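You operate a simulated robot arm through the tools that you are given. There is no shell and no other tool. Be economical: measure what you need, move in short steps, check, and stop when the job is done.

Carry out the task below with a simulated robot arm. There is one attempt and no reset: what you move stays moved.

JOB
Tighten the grey wheel's valve core to its label and put the black cap on.
Fine: set the torque knob first, one run of the orange driver, driver back on its peg.
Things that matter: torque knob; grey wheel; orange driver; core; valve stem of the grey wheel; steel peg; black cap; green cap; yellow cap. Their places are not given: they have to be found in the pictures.

Only the result counts: the job must be done as asked and must still hold three seconds after the hand-in. Knocking over, shifting, dropping, spilling or breaking anything else fails it.

ROBOT AND FRAMES
A 7-joint arm with a two-finger parallel gripper, fixed in place. Base frame: the origin is at the foot of the arm, x ahead of it, y to its left, z up; the work surface is at about z = 880. Units: mm, rad, N and s.
With the tool pointing down near the work surface it reaches from about 240 to 680 mm from the base axis. Its first joint turns from -1.152 to 1.152 rad. Payload 2.4 kg.
The TCP is the grasp point between the finger pads, 30 mm short of the fingertips. In the tool frame z runs along the fingers and y along their closing line. The gripper opens to 94 mm. The fingers are 28 mm wide and 10 mm thick; the gripper's body (50 by 96 mm) begins 55 mm behind the TCP.
Orientation is that of the tool frame in the base frame, as a unit quaternion [w, x, y, z]. With the fingers straight down and closing along the base's y, the tool's x points along the base's -x, its y along +y and its z along -z.

CONTROLS
- The arm moves only by the tool apply_moves. Its arguments are lists of equal length, an entry for each row: "translation": the shift along the tool's x, y, z in mm, a list of three; "rotation": the turn, a rotation vector about the tool's x, y, z in rad, a list of three; "claw": the gripper command, from -1 (shut) to 1 (fully open), values between in proportion. In form: {"translation": [[x, y, z], ...], "rotation": [[rx, ry, rz], ...], "claw": [claw, ...]}. A call has 1 to 8 rows; each row shifts and turns the commanded pose from where the row before left it, along the tool's axes as they then stand. Each row takes 0.2 s and may step no farther than 50 mm and 0.15 rad from the row before; otherwise, or with a gripper value out of range, the whole call is refused. Where a pose cannot be reached the arm comes as near as it can. A force on the tool above 70 N (or 10 N above the force at the start of the call, whichever is more), or a blocked arm, ends the call early, and 0.2 s more pass. The fingers move at their own pace (about 153 mm/s each) and stop on an object; they squeeze with about 33 N. The grip force told is the motor's: it shows also when the fingers shut on nothing. Time passes only in rows, and 0.2 s behind the last, so rows that do not move let the fingers close. The reply holds the time, the measured pose of the TCP, the force on the tool along the base axes, the opening and the grip force, in the units named above and with some noise, and new pictures: "views" is both (left out), scene, wrist or none.
- Cameras (640 x 400 px; columns grow to the right, rows downward): "scene" is fixed at [42, 473.3, 1457.2]; the picture's right is [-0.72, -0.69, 0.00], its down [-0.30, 0.32, -0.90] and it looks along [0.62, -0.65, -0.44] (base axes); focal length 342 px, centre (320, 200). "wrist" rides on the gripper at [-37, 0, -58] in the tool frame; the picture's right is [0.00, -1.00, 0.00], its down [0.97, 0.00, -0.24] and it looks along [0.24, 0.00, 0.97] (tool axes); focal length 218 px, centre (320, 200).
- pixel_to_xyz(camera, pixels): for up to 12 pixels [column, row] of the newest picture of that camera ("zoom" is the newest enlarged one), the place [x, y, z] in the base frame of the surface seen there, good to about 2 mm. It takes no simulated time.
- close_up(camera, box): a new picture of the part [left, top, right, bottom] of that camera's present view, enlarged. It takes no simulated time.
- job_done(): hands the job in; it is judged then, once.

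Keep the steps short. Do not move on a guess: measure, check each grasp and each placing, and mend mistakes. In all there are 80 turns and 120 pictures (those below and enlarged ones count). Leave the gripper open and the arm clear of the work at the hand-in unless told otherwise, and finish with a single line.

The tools are called after "Request:" as name(argument=value, ...) on one line, values as JSON. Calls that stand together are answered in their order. apply_moves: Moves the arm, as the interface text tells. Its arguments: {"type":"object","properties":{"translation":{"type":"array","items":{"type":"array","items":{"type":"number"}}},"rotation":{"type":"array","items":{"type":"array","items":{"type":"number"}}},"claw":{"type":"array","items":{"type":"number"}},"views":{"type":"string","enum":["both","scene","wrist","none"]}},"required":["translation","rotation","claw"]} The other tools are called the same way: pixel_to_xyz (camera, pixels) gives the place of the surface under pixels of a picture; close_up (camera, box) takes an enlarged picture of a part of a camera's view; job_done () hands the job in.

At the start:

```text
clock: 0.0
position: [344.8, -46.5, 1289.7]
ee_rot: [0.0, 0.0, 1.0, 0.0]
force: [-0.2, 0.5, 0.4]
grip_width: 93.9
grip_force: 0.1
```

scene: 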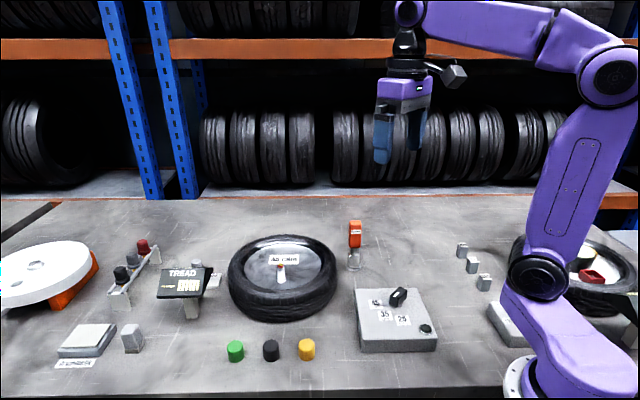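
wrist: 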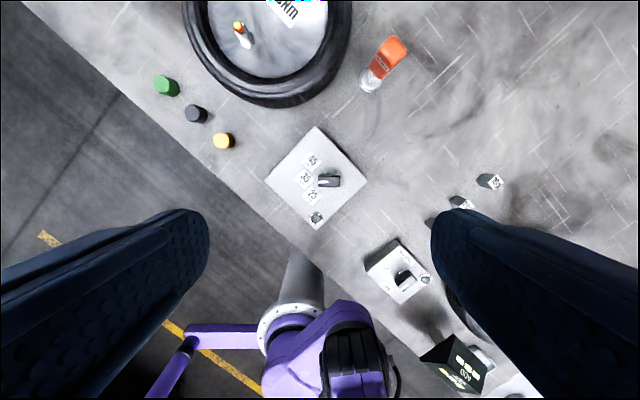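

I see the grey wheel around scene (282,275), the orange driver at (355,240), the torque box at (397,318) and the caps at (235..307,350). I'll enlarge these to read the label and the knob.

Request:
close_up(camera="scene", box=[220, 210, 380, 310])

Request:
close_up(camera="scene", box=[340, 270, 452, 360])

Request:
close_up(camera="wrist", box=[140, 0, 460, 240])

```text
4.00 times, centred on (300, 260) of scene
```

zoom: 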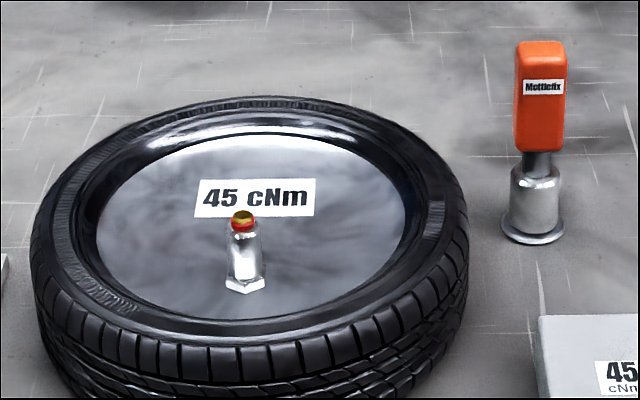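

```text
4.44 times, centred on (396, 315) of scene
```

zoom: 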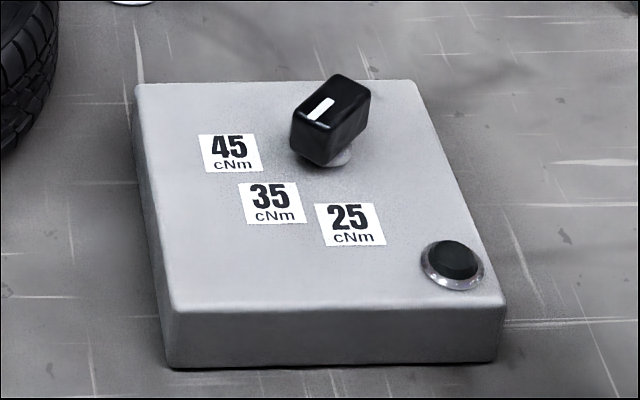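

```text
1.67 times, centred on (300, 120) of wrist
```

zoom: 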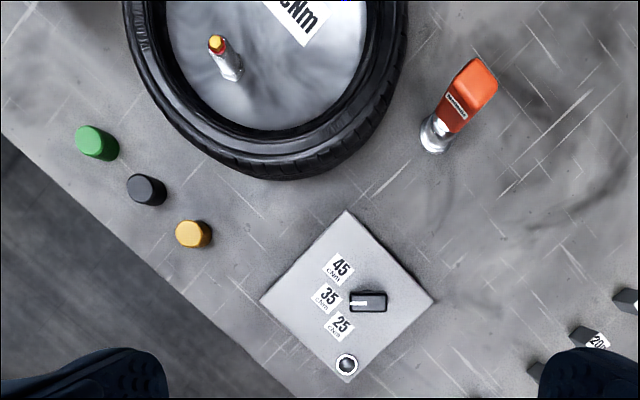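

The label reads 45 cNm, and the knob's white mark now points at about 35. Next I measure the main parts: knob ends, labels, button, caps, stem and driver.

Request:
pixel_to_xyz(camera="zoom", pixels=[[352, 302], [382, 302], [368, 294], [368, 309], [338, 266], [328, 297], [342, 325], [347, 364], [347, 213], [262, 300], [433, 302], [349, 382]])

Request:
pixel_to_xyz(camera="scene", pixels=[[281, 265], [281, 280], [355, 224], [355, 240], [354, 256], [354, 268], [235, 343], [271, 342], [307, 341], [271, 360], [285, 258], [397, 292]])

Request:
close_up(camera="wrist", box=[260, 120, 380, 240])

Request:
close_up(camera="scene", box=[330, 210, 380, 280])

```text
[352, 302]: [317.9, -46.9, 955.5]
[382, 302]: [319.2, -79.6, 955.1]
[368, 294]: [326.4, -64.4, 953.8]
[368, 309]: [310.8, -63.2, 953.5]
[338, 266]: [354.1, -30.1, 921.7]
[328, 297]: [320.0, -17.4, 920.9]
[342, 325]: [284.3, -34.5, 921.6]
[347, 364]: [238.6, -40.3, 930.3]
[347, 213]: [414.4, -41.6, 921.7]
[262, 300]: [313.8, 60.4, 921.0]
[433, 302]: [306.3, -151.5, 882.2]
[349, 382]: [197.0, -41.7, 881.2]
```

```text
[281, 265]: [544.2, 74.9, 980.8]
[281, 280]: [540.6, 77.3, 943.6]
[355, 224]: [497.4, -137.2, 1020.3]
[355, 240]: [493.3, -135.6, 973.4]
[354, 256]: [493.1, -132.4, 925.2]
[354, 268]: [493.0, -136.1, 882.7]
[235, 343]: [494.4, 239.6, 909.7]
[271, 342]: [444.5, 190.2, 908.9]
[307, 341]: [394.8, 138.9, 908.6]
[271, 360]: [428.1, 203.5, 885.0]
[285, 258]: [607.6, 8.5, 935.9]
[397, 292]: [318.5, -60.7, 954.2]
```

```text
3.33 times, centred on (320, 180) of wrist
```

zoom: 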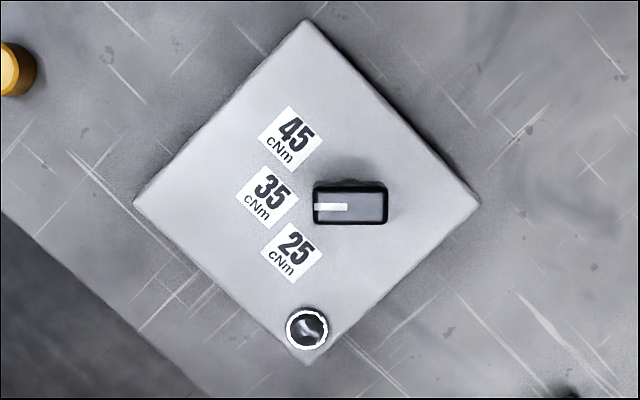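

```text
5.71 times, centred on (355, 245) of scene
```

zoom: 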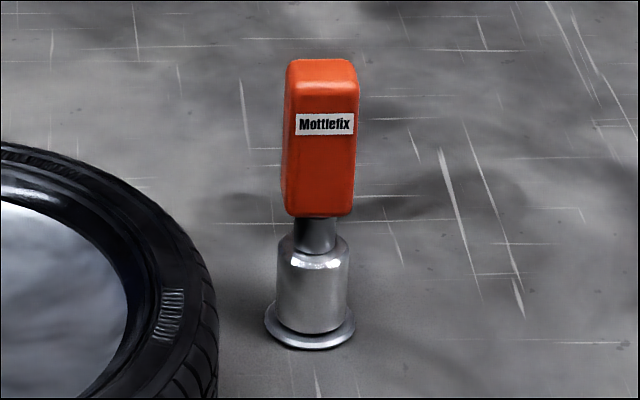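

Knob centre is about (318.5, -62), top z 955, bar along y with its pointer toward +y (35). I'll go above it and turn the tool by -90°, so that I can grip the flat sides and later turn toward 45.

Request:
apply_moves(translation=[[26.3, -15.5, 10], [0, 0, 45], [0, 0, 45], [0, 0, 45], [0, 0, 45], [0, 0, 0], [0, 0, 0], [0, 0, 0]], rotation=[[0, 0, 0], [0, 0, -0.15], [0, 0, -0.15], [0, 0, -0.15], [0, 0, -0.15], [0, 0, -0.15], [0, 0, -0.15], [0, 0, -0.15]], claw=[0, 0, 0, 0, 0, 0, 0, 0], views="none")

Request:
apply_moves(translation=[[0, 0, 0], [0, 0, 0], [0, 0, 0], [0, 0, 0], [0, 0, 0]], rotation=[[0, 0, -0.15], [0, 0, -0.15], [0, 0, -0.15], [0, 0, -0.0708], [0, 0, 0]], claw=[0, 0, 0, 0, 0], views="both")

```text
clock: 1.8
position: [317.2, -61.7, 1100.6]
ee_rot: [0.0, -0.502, 0.865, 0.0]
force: [0.2, -0.9, -0.9]
grip_width: 47.1
grip_force: 0.1
```

```text
clock: 3.0
position: [318.7, -62.7, 1100.5]
ee_rot: [-0.001, -0.707, 0.707, -0.001]
force: [-0.3, 0.4, 0.1]
grip_width: 47.1
grip_force: 0.1
```

scene: 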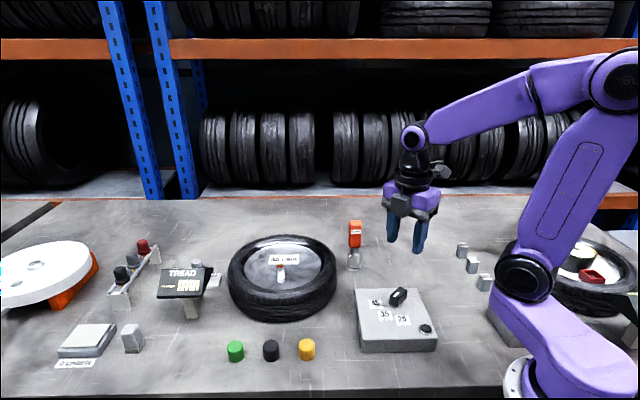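
wrist: 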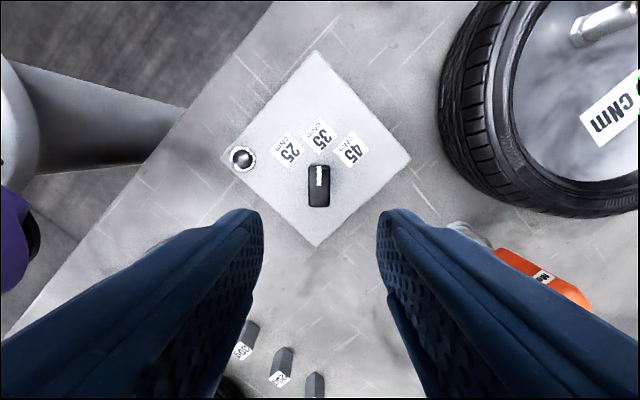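

I'm centred over the knob. Now I measure the knob and labels from nearer and look at the box up close.

Request:
close_up(camera="wrist", box=[215, 100, 425, 230])

Request:
pixel_to_xyz(camera="wrist", pixels=[[319, 168], [319, 189], [311, 178], [327, 178], [319, 204], [352, 148], [320, 136], [287, 149], [243, 158], [319, 178]])

```text
3.05 times, centred on (320, 165) of wrist
```

zoom: 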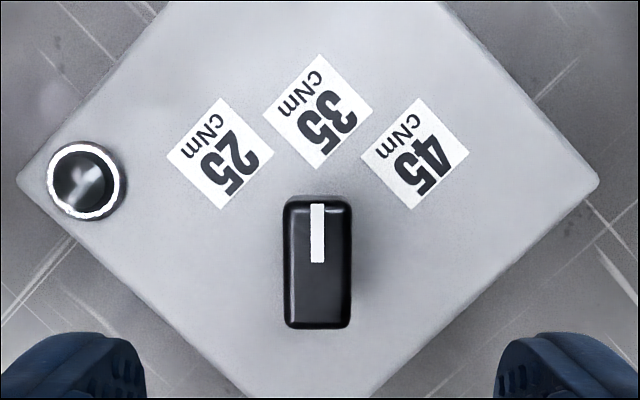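

```text
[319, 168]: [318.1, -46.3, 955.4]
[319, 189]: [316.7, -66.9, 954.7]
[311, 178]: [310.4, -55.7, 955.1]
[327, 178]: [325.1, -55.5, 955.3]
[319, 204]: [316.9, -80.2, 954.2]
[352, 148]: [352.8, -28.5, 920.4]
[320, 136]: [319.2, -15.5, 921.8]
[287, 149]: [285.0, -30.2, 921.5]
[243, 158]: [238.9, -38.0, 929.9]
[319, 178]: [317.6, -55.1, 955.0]
```

Knob centre (318, -62); label 45 sits about 46° from the pointer. I descend to z 957 and close on the flats.

Request:
apply_moves(translation=[[-0.7, 0.7, 40], [0, 0, 40], [0, 0, 40], [0, 0, 23.5], [0, 0, 0], [0, 0, 0], [0, 0, 0]], rotation=[[0, 0, 0], [0, 0, 0], [0, 0, 0], [0, 0, 0], [0, 0, 0], [0, 0, 0], [0, 0, 0]], claw=[0, 0, 0, 0, 0, -1, -1], views="wrist")

```text
clock: 4.6
position: [317.7, -60.5, 958.5]
ee_rot: [0.002, -0.706, 0.708, -0.002]
force: [2.0, -3.0, 45.7]
grip_width: 22.2
grip_force: 45.3
```

wrist: 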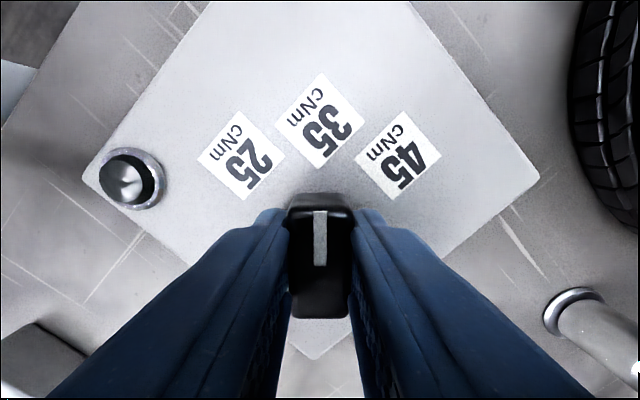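

The fingers hold the knob at 22 mm, but there is a 45 N upward push, so the tips seem to sit on its skirt. I open, rise 5 mm, and regrip.

Request:
apply_moves(translation=[[0, 0, 0], [0, 0, -5], [0, 0, 0], [0, 0, 0], [0, 0, 0]], rotation=[[0, 0, 0], [0, 0, 0], [0, 0, 0], [0, 0, 0], [0, 0, 0]], claw=[-0.2, -0.2, -1, -1, -1], views="wrist")

```text
clock: 5.8
position: [317.2, -61.0, 962.6]
ee_rot: [0.001, -0.707, 0.707, -0.001]
force: [13.1, 1.1, -27.4]
grip_width: 21.8
grip_force: 44.4
```

wrist: 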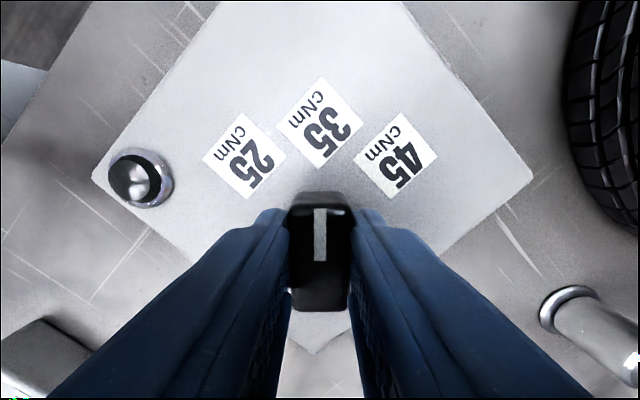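

The regrip closed before the arm settled, leaving residual forces. I open again, settle, shift 1 mm to +x, and close slowly.

Request:
apply_moves(translation=[[0, 0, 0], [0, 0, 0], [0.5, -0.8, 0], [0, 0, 0], [0, 0, 0], [0, 0, 0], [0, 0, 0]], rotation=[[0, 0, 0], [0, 0, 0], [0, 0, 0], [0, 0, 0], [0, 0, 0], [0, 0, 0], [0, 0, 0]], claw=[-0.3, -0.3, -0.3, -0.3, -0.3, -1, -1], views="none")

```text
clock: 7.4
position: [317.4, -62.0, 962.6]
ee_rot: [0.0, -0.707, 0.708, 0.0]
force: [-2.2, 0.2, 0.9]
grip_width: 21.8
grip_force: 45.0
```

The grip is now free of side load. I turn +0.80 rad about tool z (pointer from +y toward +x, to 45).

Request:
apply_moves(translation=[[0, 0, 0], [0, 0, 0], [0, 0, 0], [0, 0, 0], [0, 0, 0], [0, 0, 0], [0, 0, 0], [0, 0, 0]], rotation=[[0, 0, 0.12], [0, 0, 0.12], [0, 0, 0.12], [0, 0, 0.12], [0, 0, 0.12], [0, 0, 0.12], [0, 0, 0.08], [0, 0, 0]], claw=[-1, -1, -1, -1, -1, -1, -1, -1], views="wrist")

```text
clock: 9.2
position: [320.2, -61.5, 961.5]
ee_rot: [0.001, -0.375, 0.927, -0.001]
force: [0.0, -11.0, 31.3]
grip_width: 21.8
grip_force: 44.9
```

wrist: 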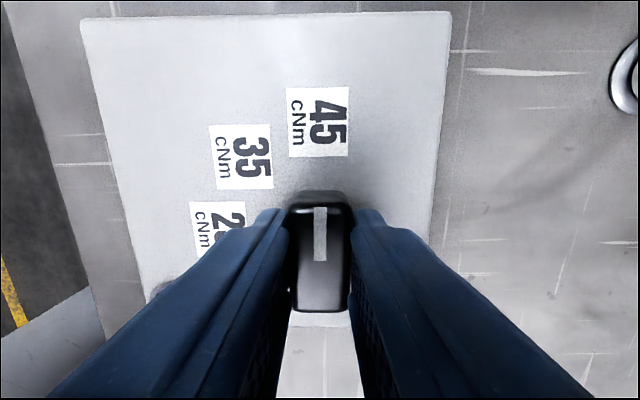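

The pointer now lies straight toward 45. I open, settle, and rise to check.

Request:
apply_moves(translation=[[0, 0, 0], [0, 0, 0], [0, 0, -30], [0, 0, -50], [0, 0, -50], [0, 0, 0]], rotation=[[0, 0, 0], [0, 0, 0], [0, 0, 0], [0, 0, 0], [0, 0, 0], [0, 0, 0]], claw=[-0.2, -0.2, -0.2, 0, 0, 0], views="wrist")

Request:
close_up(camera="wrist", box=[215, 100, 425, 230])

Request:
close_up(camera="scene", box=[340, 270, 452, 360])

```text
clock: 10.6
position: [317.4, -62.0, 1091.3]
ee_rot: [-0.001, -0.376, 0.927, 0.0]
force: [-0.9, -0.7, -0.2]
grip_width: 46.9
grip_force: 0.0
```

wrist: 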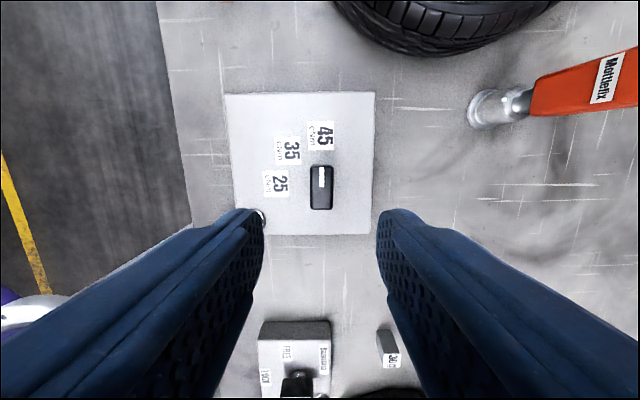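

```text
3.05 times, centred on (320, 165) of wrist
```

zoom: 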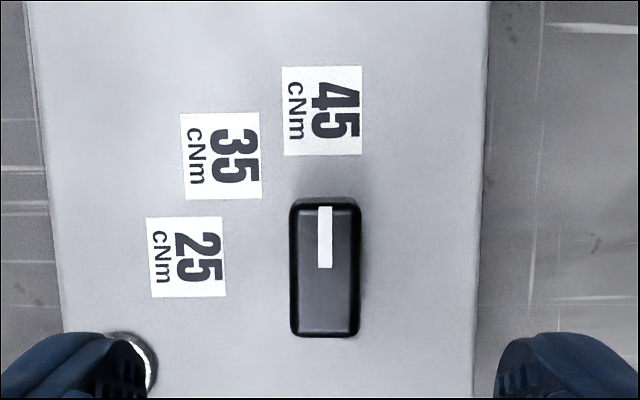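

```text
4.44 times, centred on (396, 315) of scene
```

zoom: 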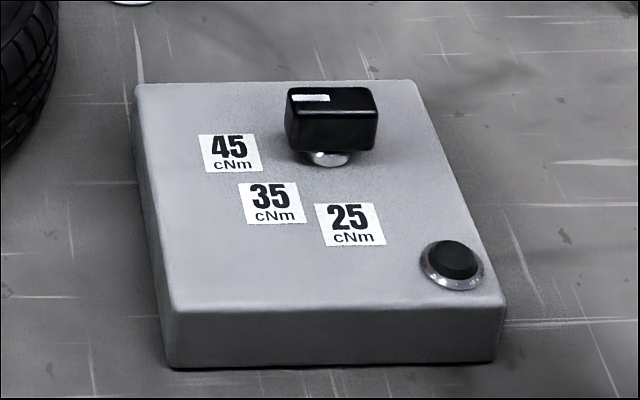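

The pointer is in line with 45. Next is the driver at about (500, -142); I go above it, keeping the fingers at their bench-aligned yaw.

Request:
apply_moves(translation=[[-15.1, -36.9, -12], [-15.1, -36.9, -12], [-15.1, -36.9, -12], [-15.1, -36.9, -12], [-15.1, -36.9, -12], [0, 0, 0]], rotation=[[0, 0, 0], [0, 0, 0], [0, 0, 0], [0, 0, 0], [0, 0, 0], [0, 0, 0]], claw=[0.5, 0.5, 0.5, 0.5, 0.5, 0.5], views="both")

Request:
close_up(camera="wrist", box=[250, 110, 400, 230])

```text
clock: 12.0
position: [501.8, -141.5, 1153.1]
ee_rot: [0.001, -0.375, 0.927, -0.001]
force: [0.2, 0.5, 0.5]
grip_width: 70.5
grip_force: 0.0
```

scene: 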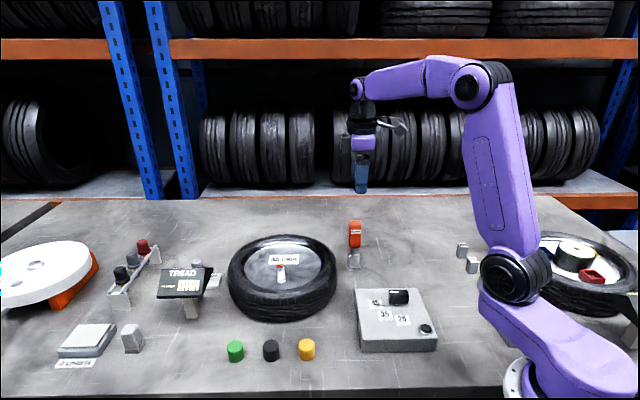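
wrist: 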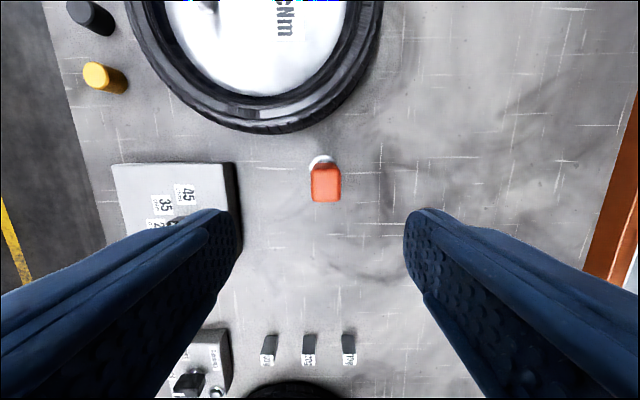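

```text
3.33 times, centred on (325, 170) of wrist
```

zoom: 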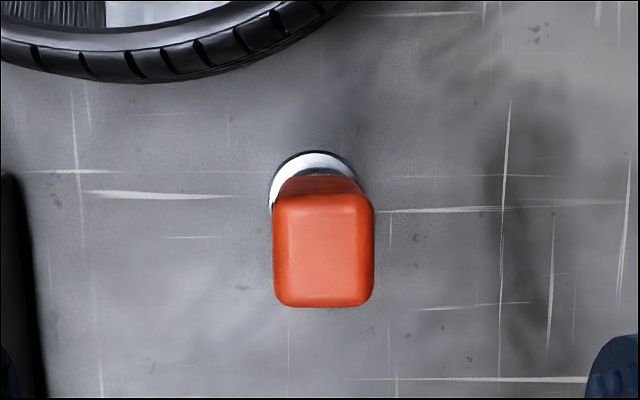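

Request:
pixel_to_xyz(camera="zoom", pixels=[[323, 250], [278, 250], [370, 250], [323, 198], [323, 303], [323, 183], [315, 157]])

```text
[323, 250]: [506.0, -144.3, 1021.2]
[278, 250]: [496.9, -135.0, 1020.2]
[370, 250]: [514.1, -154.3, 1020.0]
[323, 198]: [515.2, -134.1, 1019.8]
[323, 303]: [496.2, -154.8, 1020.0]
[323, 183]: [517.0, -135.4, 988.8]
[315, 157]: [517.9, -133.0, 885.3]
```

Driver handle: centre (505.7, -144.5), top 1020, about 27 wide, in line with the fingers. I descend with the TCP to z 988 and close.

Request:
apply_moves(translation=[[-0.7, -4.9, 0], [0, 0, 45], [0, 0, 45], [0, 0, 45], [0, 0, 30], [0, 0, 0], [0, 0, 0]], rotation=[[0, 0, 0], [0, 0, 0], [0, 0, 0], [0, 0, 0], [0, 0, 0], [0, 0, 0], [0, 0, 0]], claw=[0.3, 0.3, 0.3, 0.3, 0.3, 0.3, 0.3], views="both")

Request:
close_up(camera="scene", box=[320, 200, 390, 280])

```text
clock: 13.6
position: [505.5, -142.9, 986.4]
ee_rot: [0.0, -0.375, 0.927, 0.0]
force: [-0.3, 0.5, 0.2]
grip_width: 61.0
grip_force: 0.1
```

scene: 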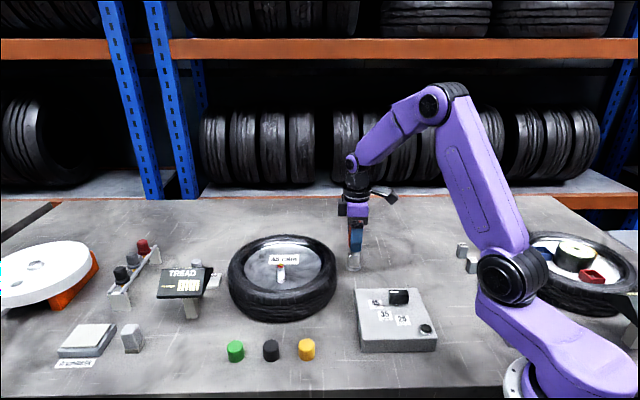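
wrist: 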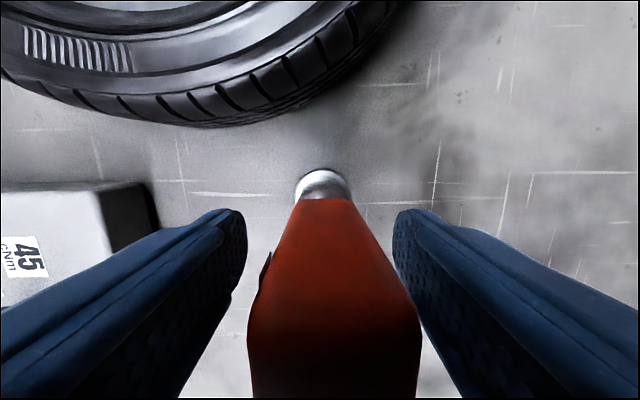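

```text
5.00 times, centred on (355, 240) of scene
```

zoom: 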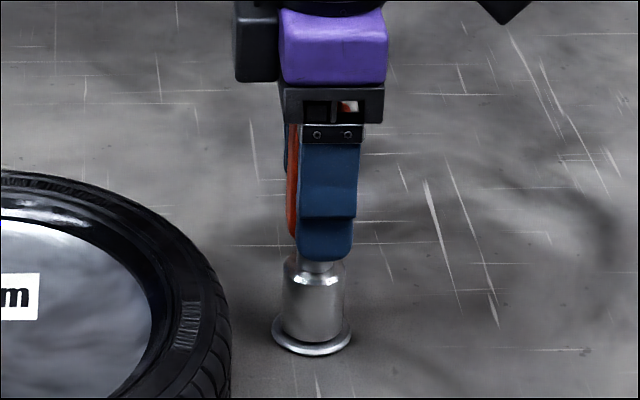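

The handle sits between the fingers, about 2 mm toward tool -y. I correct this, settle, and close.

Request:
apply_moves(translation=[[0.8, -2, 0], [0, 0, 0], [0, 0, 0], [0, 0, 0], [0, 0, 0]], rotation=[[0, 0, 0], [0, 0, 0], [0, 0, 0], [0, 0, 0], [0, 0, 0]], claw=[0.3, 0.3, -1, -1, -1], views="wrist")

```text
clock: 14.8
position: [505.1, -144.1, 985.6]
ee_rot: [0.001, -0.375, 0.927, 0.001]
force: [0.4, -0.4, 0.6]
grip_width: 32.1
grip_force: 33.1
```

wrist: 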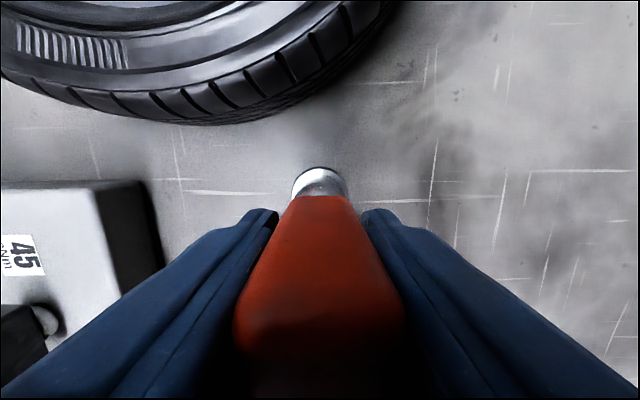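

The grip holds at 32 mm with clean forces. I lift straight up in steps and look for how it leaves the peg.

Request:
apply_moves(translation=[[0, 0, -20], [0, 0, -40], [0, 0, -40], [0, 0, -40], [0, 0, 0]], rotation=[[0, 0, 0], [0, 0, 0], [0, 0, 0], [0, 0, 0], [0, 0, 0]], claw=[-1, -1, -1, -1, -1], views="both")

Request:
close_up(camera="scene", box=[310, 170, 400, 280])

```text
clock: 16.0
position: [506.6, -148.5, 1126.5]
ee_rot: [0.001, -0.375, 0.927, 0.001]
force: [-0.3, 0.3, -2.7]
grip_width: 32.1
grip_force: 32.9
```

scene: 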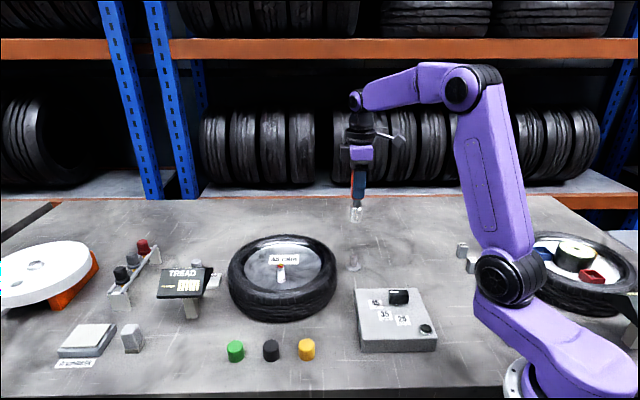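
wrist: 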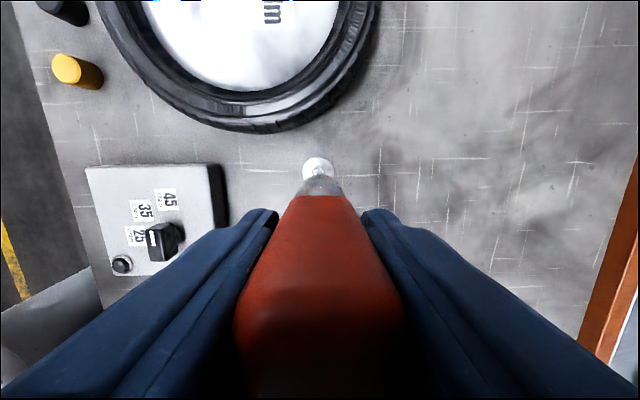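

```text
3.64 times, centred on (355, 225) of scene
```

zoom: 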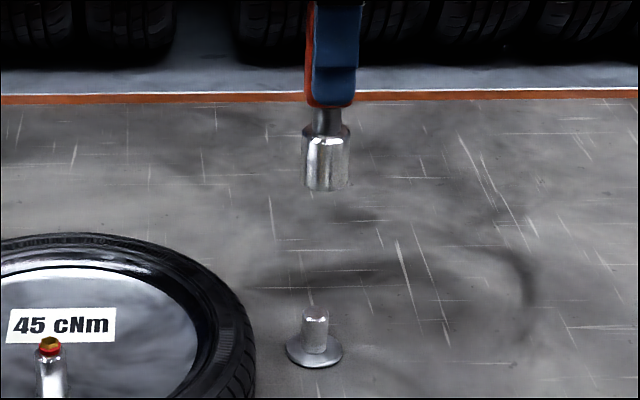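

The socket came off a flanged peg. I measure the peg, the stem and the socket, enlarged.

Request:
pixel_to_xyz(camera="zoom", pixels=[[315, 314], [314, 330], [325, 185], [312, 185], [344, 185], [325, 150], [325, 118], [49, 345], [40, 370], [65, 370], [52, 380]])

Request:
close_up(camera="wrist", box=[270, 130, 370, 200])

Request:
close_up(camera="scene", box=[260, 245, 305, 290])

```text
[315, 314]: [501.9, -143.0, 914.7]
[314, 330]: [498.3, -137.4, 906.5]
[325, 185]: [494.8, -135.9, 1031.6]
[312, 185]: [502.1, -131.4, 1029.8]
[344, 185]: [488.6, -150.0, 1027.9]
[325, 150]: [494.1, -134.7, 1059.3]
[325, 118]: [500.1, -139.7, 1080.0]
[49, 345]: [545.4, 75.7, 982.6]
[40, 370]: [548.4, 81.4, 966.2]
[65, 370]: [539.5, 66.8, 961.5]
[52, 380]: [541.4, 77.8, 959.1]
```

```text
5.71 times, centred on (320, 165) of wrist
```

zoom: 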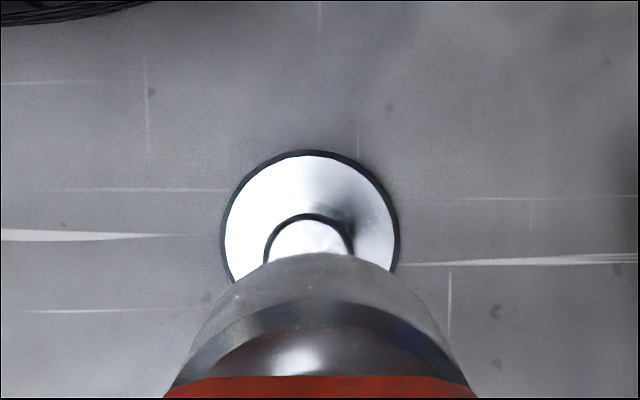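

```text
8.89 times, centred on (282, 268) of scene
```

zoom: 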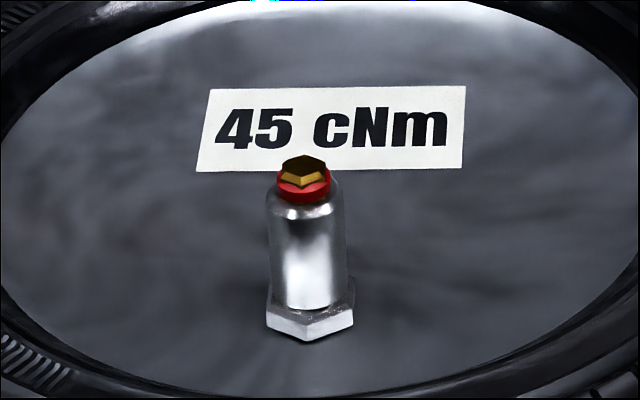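

I let the arm rest one moment to see how far the reported pose wanders.

Request:
apply_moves(translation=[[0, 0, 0], [0, 0, 0]], rotation=[[0, 0, 0], [0, 0, 0]], claw=[-1, -1], views="none")

Request:
apply_moves(translation=[[0, 0, 0]], rotation=[[0, 0, 0]], claw=[-1], views="none")

```text
clock: 16.6
position: [505.6, -147.3, 1127.5]
ee_rot: [0.001, -0.375, 0.927, 0.0]
force: [-0.2, 0.7, -1.8]
grip_width: 32.0
grip_force: 32.3
```

```text
clock: 17.0
position: [506.2, -147.6, 1127.2]
ee_rot: [0.0, -0.375, 0.927, -0.001]
force: [0.3, -1.1, -1.8]
grip_width: 31.9
grip_force: 33.1
```

Noise is under 1 mm. The driver sat seated with the TCP at about (505.1, -144.1), which I'll use for the return. Next I move near the stem (about (547.5, 71.5)), standing 60 mm short so that the wrist camera sees it past the driver.

Request:
apply_moves(translation=[[-24.4, 25.6, -5], [-24.4, 25.6, -5], [-24.4, 25.6, -4], [-24.4, 25.6, 0], [-24.4, 25.6, 0], [0, 0, 0], [0, 0, 0]], rotation=[[0, 0, 0], [0, 0, 0], [0, 0, 0], [0, 0, 0], [0, 0, 0], [0, 0, 0], [0, 0, 0]], claw=[-1, -1, -1, -1, -1, -1, -1], views="both")

Request:
close_up(camera="wrist", box=[260, 70, 380, 190])

```text
clock: 18.6
position: [504.3, 32.4, 1141.3]
ee_rot: [0.0, -0.376, 0.927, 0.0]
force: [0.2, -0.9, -2.1]
grip_width: 32.0
grip_force: 33.2
```

scene: 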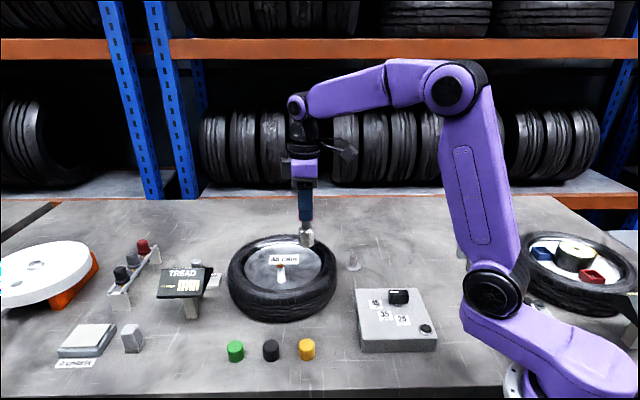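
wrist: 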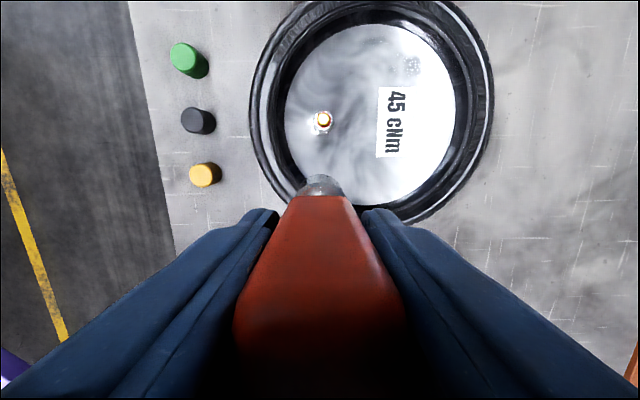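

```text
3.33 times, centred on (320, 130) of wrist
```

zoom: 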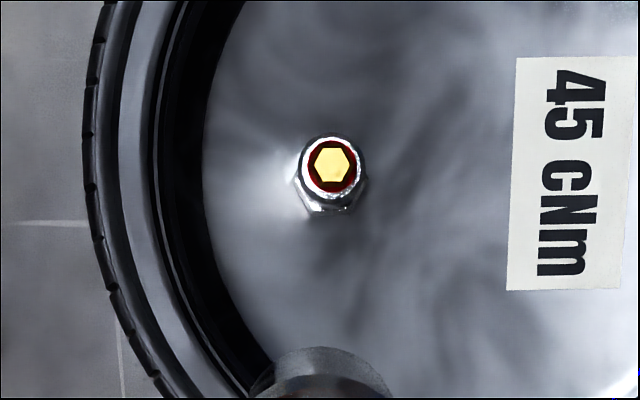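

The core's hex head is clear at zoom (331,165). I measure it, and the socket's rim.

Request:
pixel_to_xyz(camera="zoom", pixels=[[331, 165], [317, 165], [347, 165], [331, 152], [331, 178], [306, 165], [357, 165], [331, 142], [320, 349]])

Request:
pixel_to_xyz(camera="wrist", pixels=[[193, 115], [185, 54], [200, 170], [323, 119]])

```text
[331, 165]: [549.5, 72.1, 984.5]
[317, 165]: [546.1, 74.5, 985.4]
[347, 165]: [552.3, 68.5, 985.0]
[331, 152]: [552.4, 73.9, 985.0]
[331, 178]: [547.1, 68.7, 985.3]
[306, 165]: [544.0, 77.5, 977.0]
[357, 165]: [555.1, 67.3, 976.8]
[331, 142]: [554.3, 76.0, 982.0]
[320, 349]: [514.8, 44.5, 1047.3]
```

```text
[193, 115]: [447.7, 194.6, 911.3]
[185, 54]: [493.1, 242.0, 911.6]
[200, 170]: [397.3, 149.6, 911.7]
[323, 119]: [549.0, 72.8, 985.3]
```

Core centre is about (549.5, 71.9), top 985; the socket is centred under the TCP. I move sideways to be over the core and check the reported pose.

Request:
apply_moves(translation=[[-30, -1.5, 0], [-30.9, -1.5, 0], [0, 0, 0], [0, 0, 0]], rotation=[[0, 0, 0], [0, 0, 0], [0, 0, 0], [0, 0, 0]], claw=[-1, -1, -1, -1], views="none")

Request:
apply_moves(translation=[[0, 0, 20], [0, 0, 15], [0, 0, 0], [0, 0, 0]], rotation=[[0, 0, 0], [0, 0, 0], [0, 0, 0], [0, 0, 0]], claw=[-1, -1, -1, -1], views="both")

Request:
close_up(camera="scene", box=[240, 210, 330, 290])

Request:
close_up(camera="wrist", box=[270, 130, 370, 210])

```text
clock: 19.6
position: [550.0, 69.7, 1139.6]
ee_rot: [0.0, -0.375, 0.927, -0.001]
force: [0.2, 1.0, -2.5]
grip_width: 32.0
grip_force: 32.4
```

```text
clock: 20.6
position: [550.2, 70.8, 1105.1]
ee_rot: [0.0, -0.376, 0.927, 0.0]
force: [-1.3, 0.3, -1.5]
grip_width: 32.2
grip_force: 33.0
```

scene: 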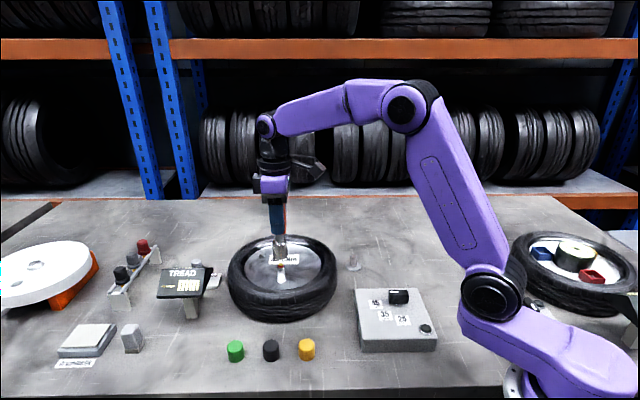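
wrist: 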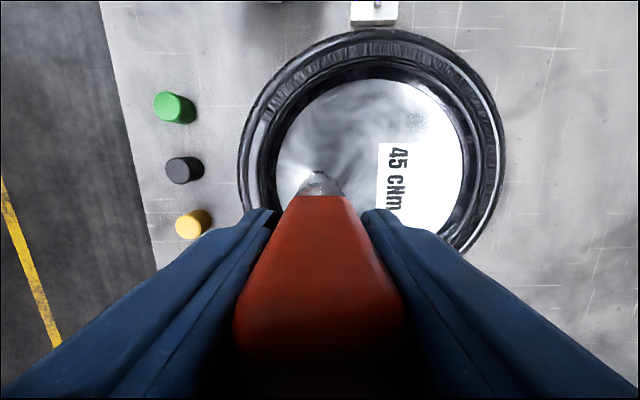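

```text
5.00 times, centred on (285, 250) of scene
```

zoom: 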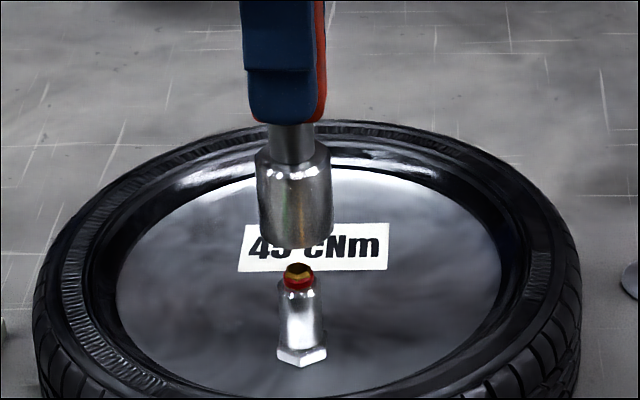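

```text
5.00 times, centred on (320, 170) of wrist
```

zoom: 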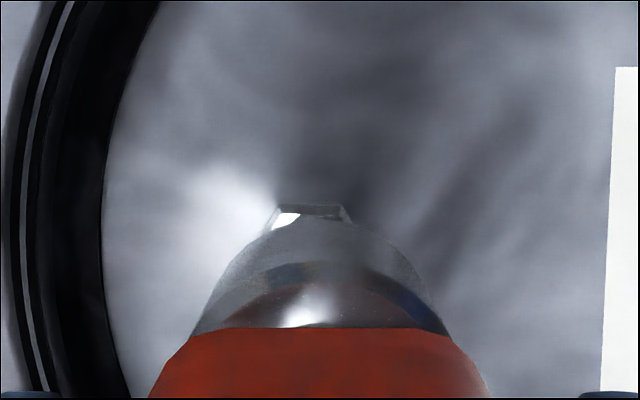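

Along the bench edge the socket lines up with the stem; in the wrist view the nut is about 2 mm to +tool y. I correct for that and lower slowly.

Request:
apply_moves(translation=[[-0.6, 1.8, 0], [0, 0, 8], [0, 0, 4], [0, 0, 4], [0, 0, 0]], rotation=[[0, 0, 0], [0, 0, 0], [0, 0, 0], [0, 0, 0], [0, 0, 0]], claw=[-1, -1, -1, -1, -1], views="both")

Request:
close_up(camera="scene", box=[240, 210, 330, 290])

Request:
close_up(camera="wrist", box=[270, 130, 370, 210])

```text
clock: 21.8
position: [550.8, 72.1, 1089.6]
ee_rot: [0.0, -0.375, 0.927, 0.0]
force: [0.2, 0.5, -1.8]
grip_width: 32.0
grip_force: 33.3
```

scene: 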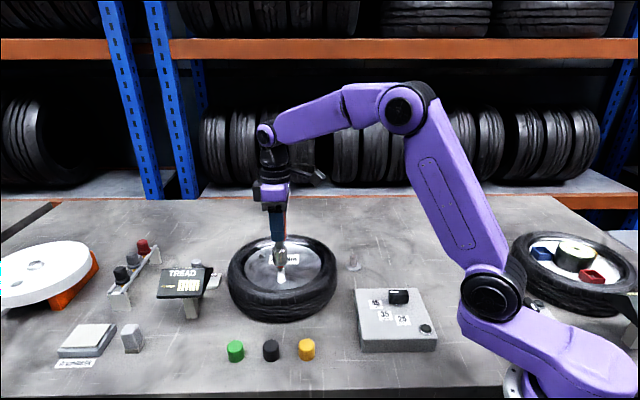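
wrist: 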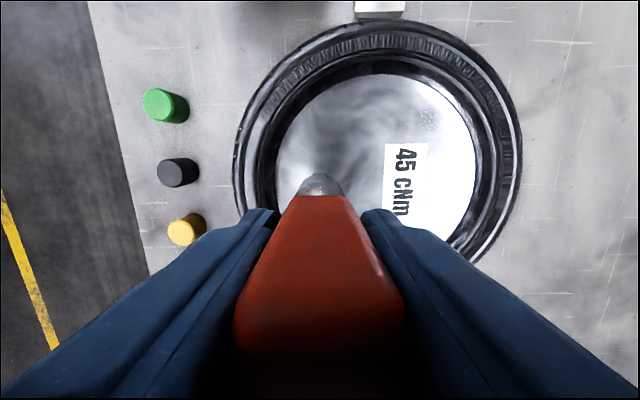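

```text
5.00 times, centred on (285, 250) of scene
```

zoom: 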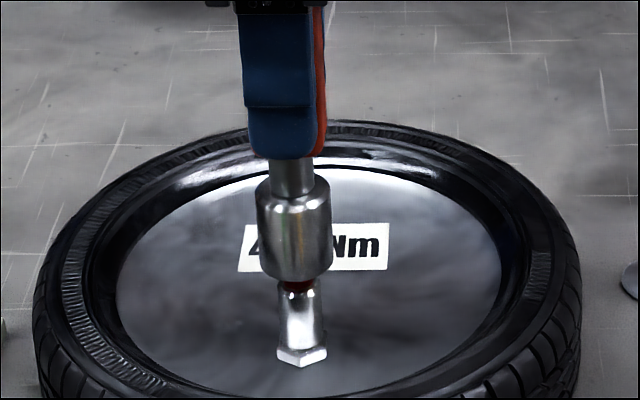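

```text
5.00 times, centred on (320, 170) of wrist
```

zoom: 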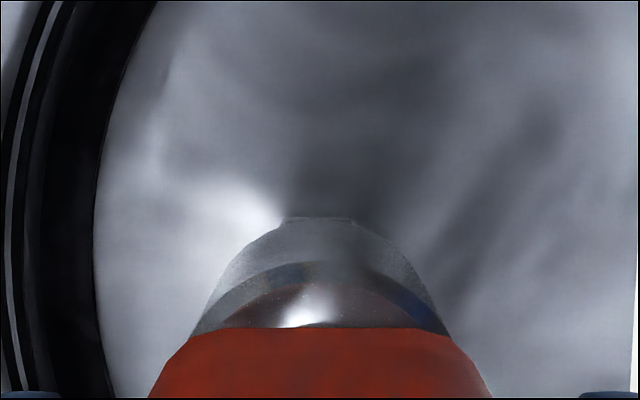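

The socket rim sits just at the core, well centred. I lower 4 mm at a time and watch the force.

Request:
apply_moves(translation=[[0, 0, 4], [0, 0, 4], [0, 0, 0]], rotation=[[0, 0, 0], [0, 0, 0], [0, 0, 0]], claw=[-1, -1, -1], views="none")

Request:
apply_moves(translation=[[0, 0, 4], [0, 0, 0]], rotation=[[0, 0, 0], [0, 0, 0]], claw=[-1, -1], views="scene")

Request:
close_up(camera="scene", box=[240, 210, 330, 290])

```text
clock: 22.6
position: [549.8, 70.8, 1081.3]
ee_rot: [0.0, -0.376, 0.927, 0.0]
force: [-0.2, 0.5, -2.2]
grip_width: 31.9
grip_force: 32.9
```

```text
clock: 23.2
position: [549.4, 72.6, 1078.4]
ee_rot: [0.001, -0.375, 0.927, 0.0]
force: [0.3, -0.8, -2.2]
grip_width: 32.1
grip_force: 32.8
```

scene: 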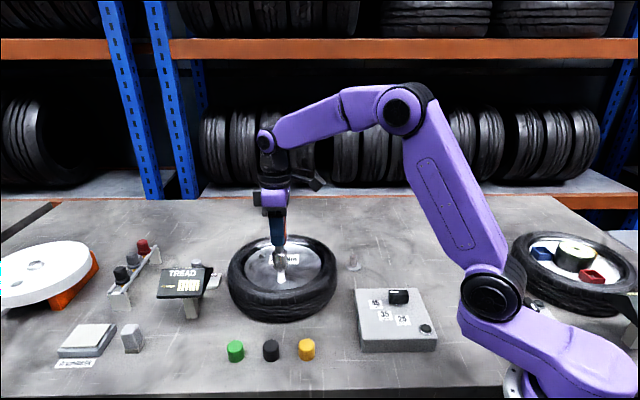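

```text
5.00 times, centred on (285, 250) of scene
```

zoom: 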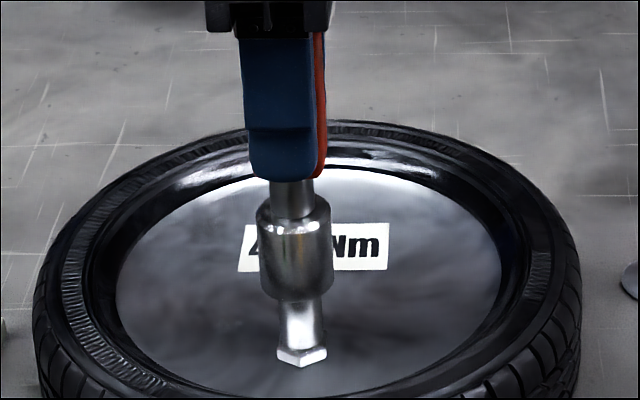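

The socket slides over the stem with no force. I keep lowering.

Request:
apply_moves(translation=[[0, 0, 4], [0, 0, 4], [0, 0, 3], [0, 0, 0]], rotation=[[0, 0, 0], [0, 0, 0], [0, 0, 0], [0, 0, 0]], claw=[-1, -1, -1, -1], views="none")

Request:
apply_moves(translation=[[0, 0, 3], [0, 0, 3], [0, 0, 0]], rotation=[[0, 0, 0], [0, 0, 0], [0, 0, 0]], claw=[-1, -1, -1], views="none")

```text
clock: 24.2
position: [549.3, 72.1, 1067.2]
ee_rot: [0.0, -0.375, 0.927, 0.0]
force: [-0.7, 0.4, -2.6]
grip_width: 32.2
grip_force: 33.3
```

```text
clock: 25.0
position: [551.0, 71.0, 1061.0]
ee_rot: [0.0, -0.376, 0.927, 0.001]
force: [0.3, 0.6, -2.0]
grip_width: 32.4
grip_force: 32.8
```

Request:
apply_moves(translation=[[0, 0, 2], [0, 0, 2], [0, 0, 0]], rotation=[[0, 0, 0], [0, 0, 0], [0, 0, 0]], claw=[-1, -1, -1], views="scene")

Request:
close_up(camera="scene", box=[240, 210, 330, 290])

```text
clock: 25.8
position: [550.6, 71.3, 1056.8]
ee_rot: [0.0, -0.376, 0.927, -0.001]
force: [0.1, -0.2, -1.9]
grip_width: 32.1
grip_force: 32.9
```

scene: 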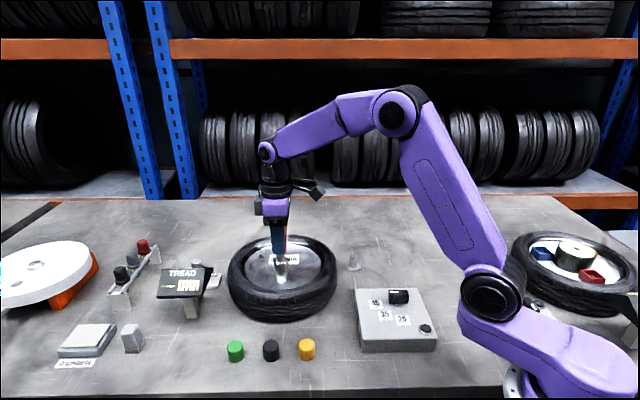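

```text
5.00 times, centred on (285, 250) of scene
```

zoom: 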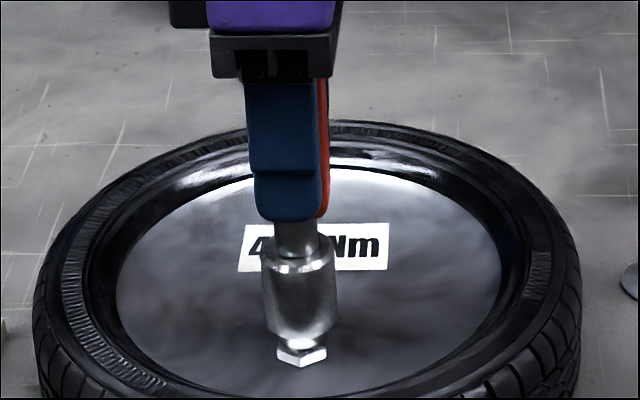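

Still free, with about 6–8 mm left to the nut. I continue in 2 mm steps.

Request:
apply_moves(translation=[[0, 0, 2], [0, 0, 1], [0, 0, 0]], rotation=[[0, 0, 0], [0, 0, 0], [0, 0, 0]], claw=[-1, -1, -1], views="none")

Request:
apply_moves(translation=[[0, 0, 2], [0, 0, 0], [0, 0, 0]], rotation=[[0, 0, 0], [0, 0, 0], [0, 0, 0]], claw=[-1, -1, -1], views="scene")

Request:
close_up(camera="scene", box=[240, 210, 330, 290])

```text
clock: 26.6
position: [548.6, 72.0, 1053.8]
ee_rot: [0.001, -0.376, 0.927, 0.001]
force: [0.5, 0.8, -0.8]
grip_width: 32.1
grip_force: 32.5
```

```text
clock: 27.4
position: [549.8, 72.3, 1051.4]
ee_rot: [0.0, -0.376, 0.927, 0.0]
force: [-0.7, 0.5, 0.7]
grip_width: 32.4
grip_force: 32.9
```

scene: 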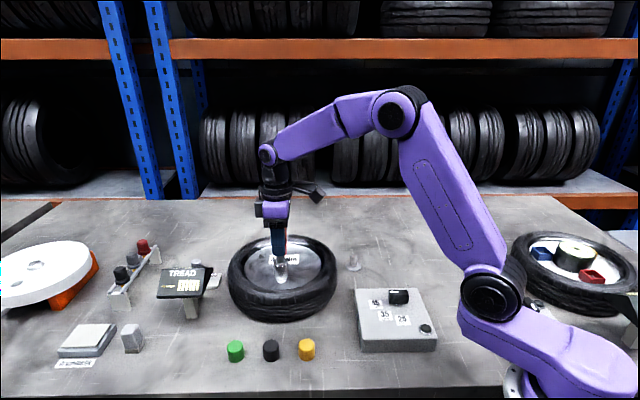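

```text
5.00 times, centred on (285, 250) of scene
```

zoom: 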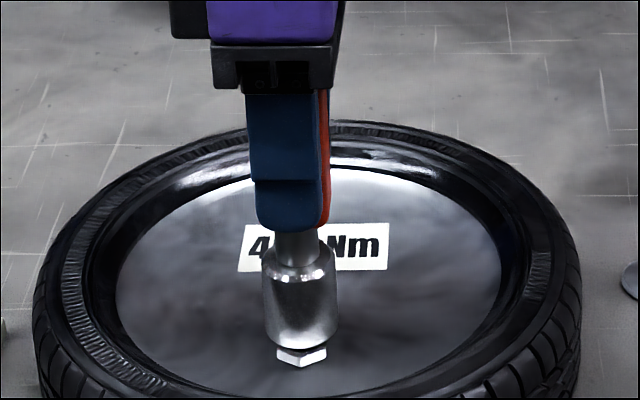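

The force has changed by about +2.5 N, so contact is beginning. I press a little more.

Request:
apply_moves(translation=[[0, 0, 1], [0, 0, 0], [0, 0, 0]], rotation=[[0, 0, 0], [0, 0, 0], [0, 0, 0]], claw=[-1, -1, -1], views="none")

Request:
apply_moves(translation=[[0, 0, 1.5], [0, 0, 0], [0, 0, 0]], rotation=[[0, 0, 0], [0, 0, 0], [0, 0, 0]], claw=[-1, -1, -1], views="scene")

Request:
close_up(camera="scene", box=[240, 210, 330, 290])

Request:
close_up(camera="scene", box=[340, 270, 452, 360])

```text
clock: 28.2
position: [548.1, 72.2, 1050.4]
ee_rot: [0.0, -0.375, 0.927, 0.0]
force: [-0.6, 0.7, 1.6]
grip_width: 32.3
grip_force: 33.0
```

```text
clock: 29.0
position: [549.8, 70.8, 1049.2]
ee_rot: [0.0, -0.376, 0.927, -0.001]
force: [0.1, 1.6, 2.8]
grip_width: 31.8
grip_force: 33.0
```

scene: 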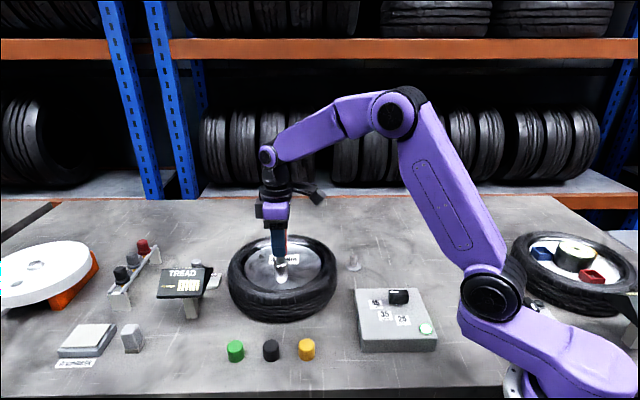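

```text
5.00 times, centred on (285, 250) of scene
```

zoom: 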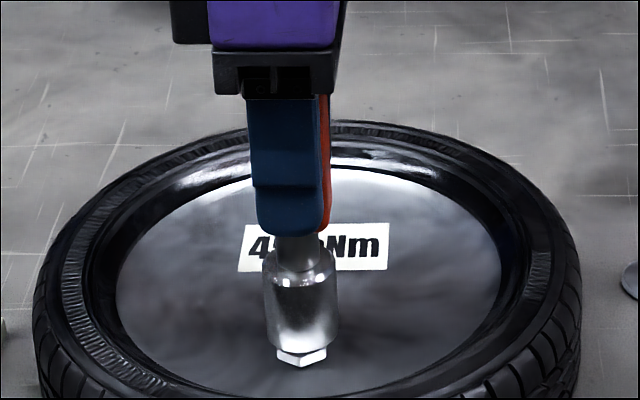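

```text
4.44 times, centred on (396, 315) of scene
```

zoom: 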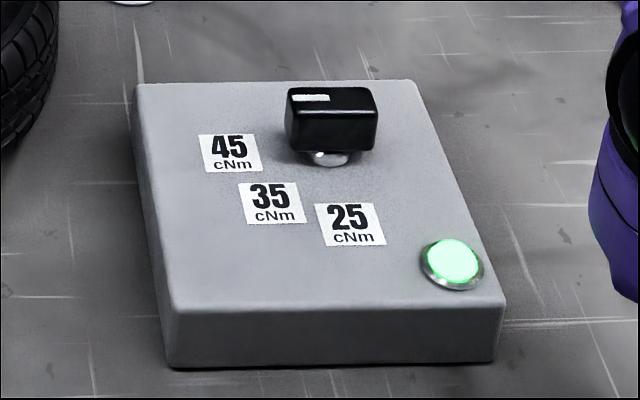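

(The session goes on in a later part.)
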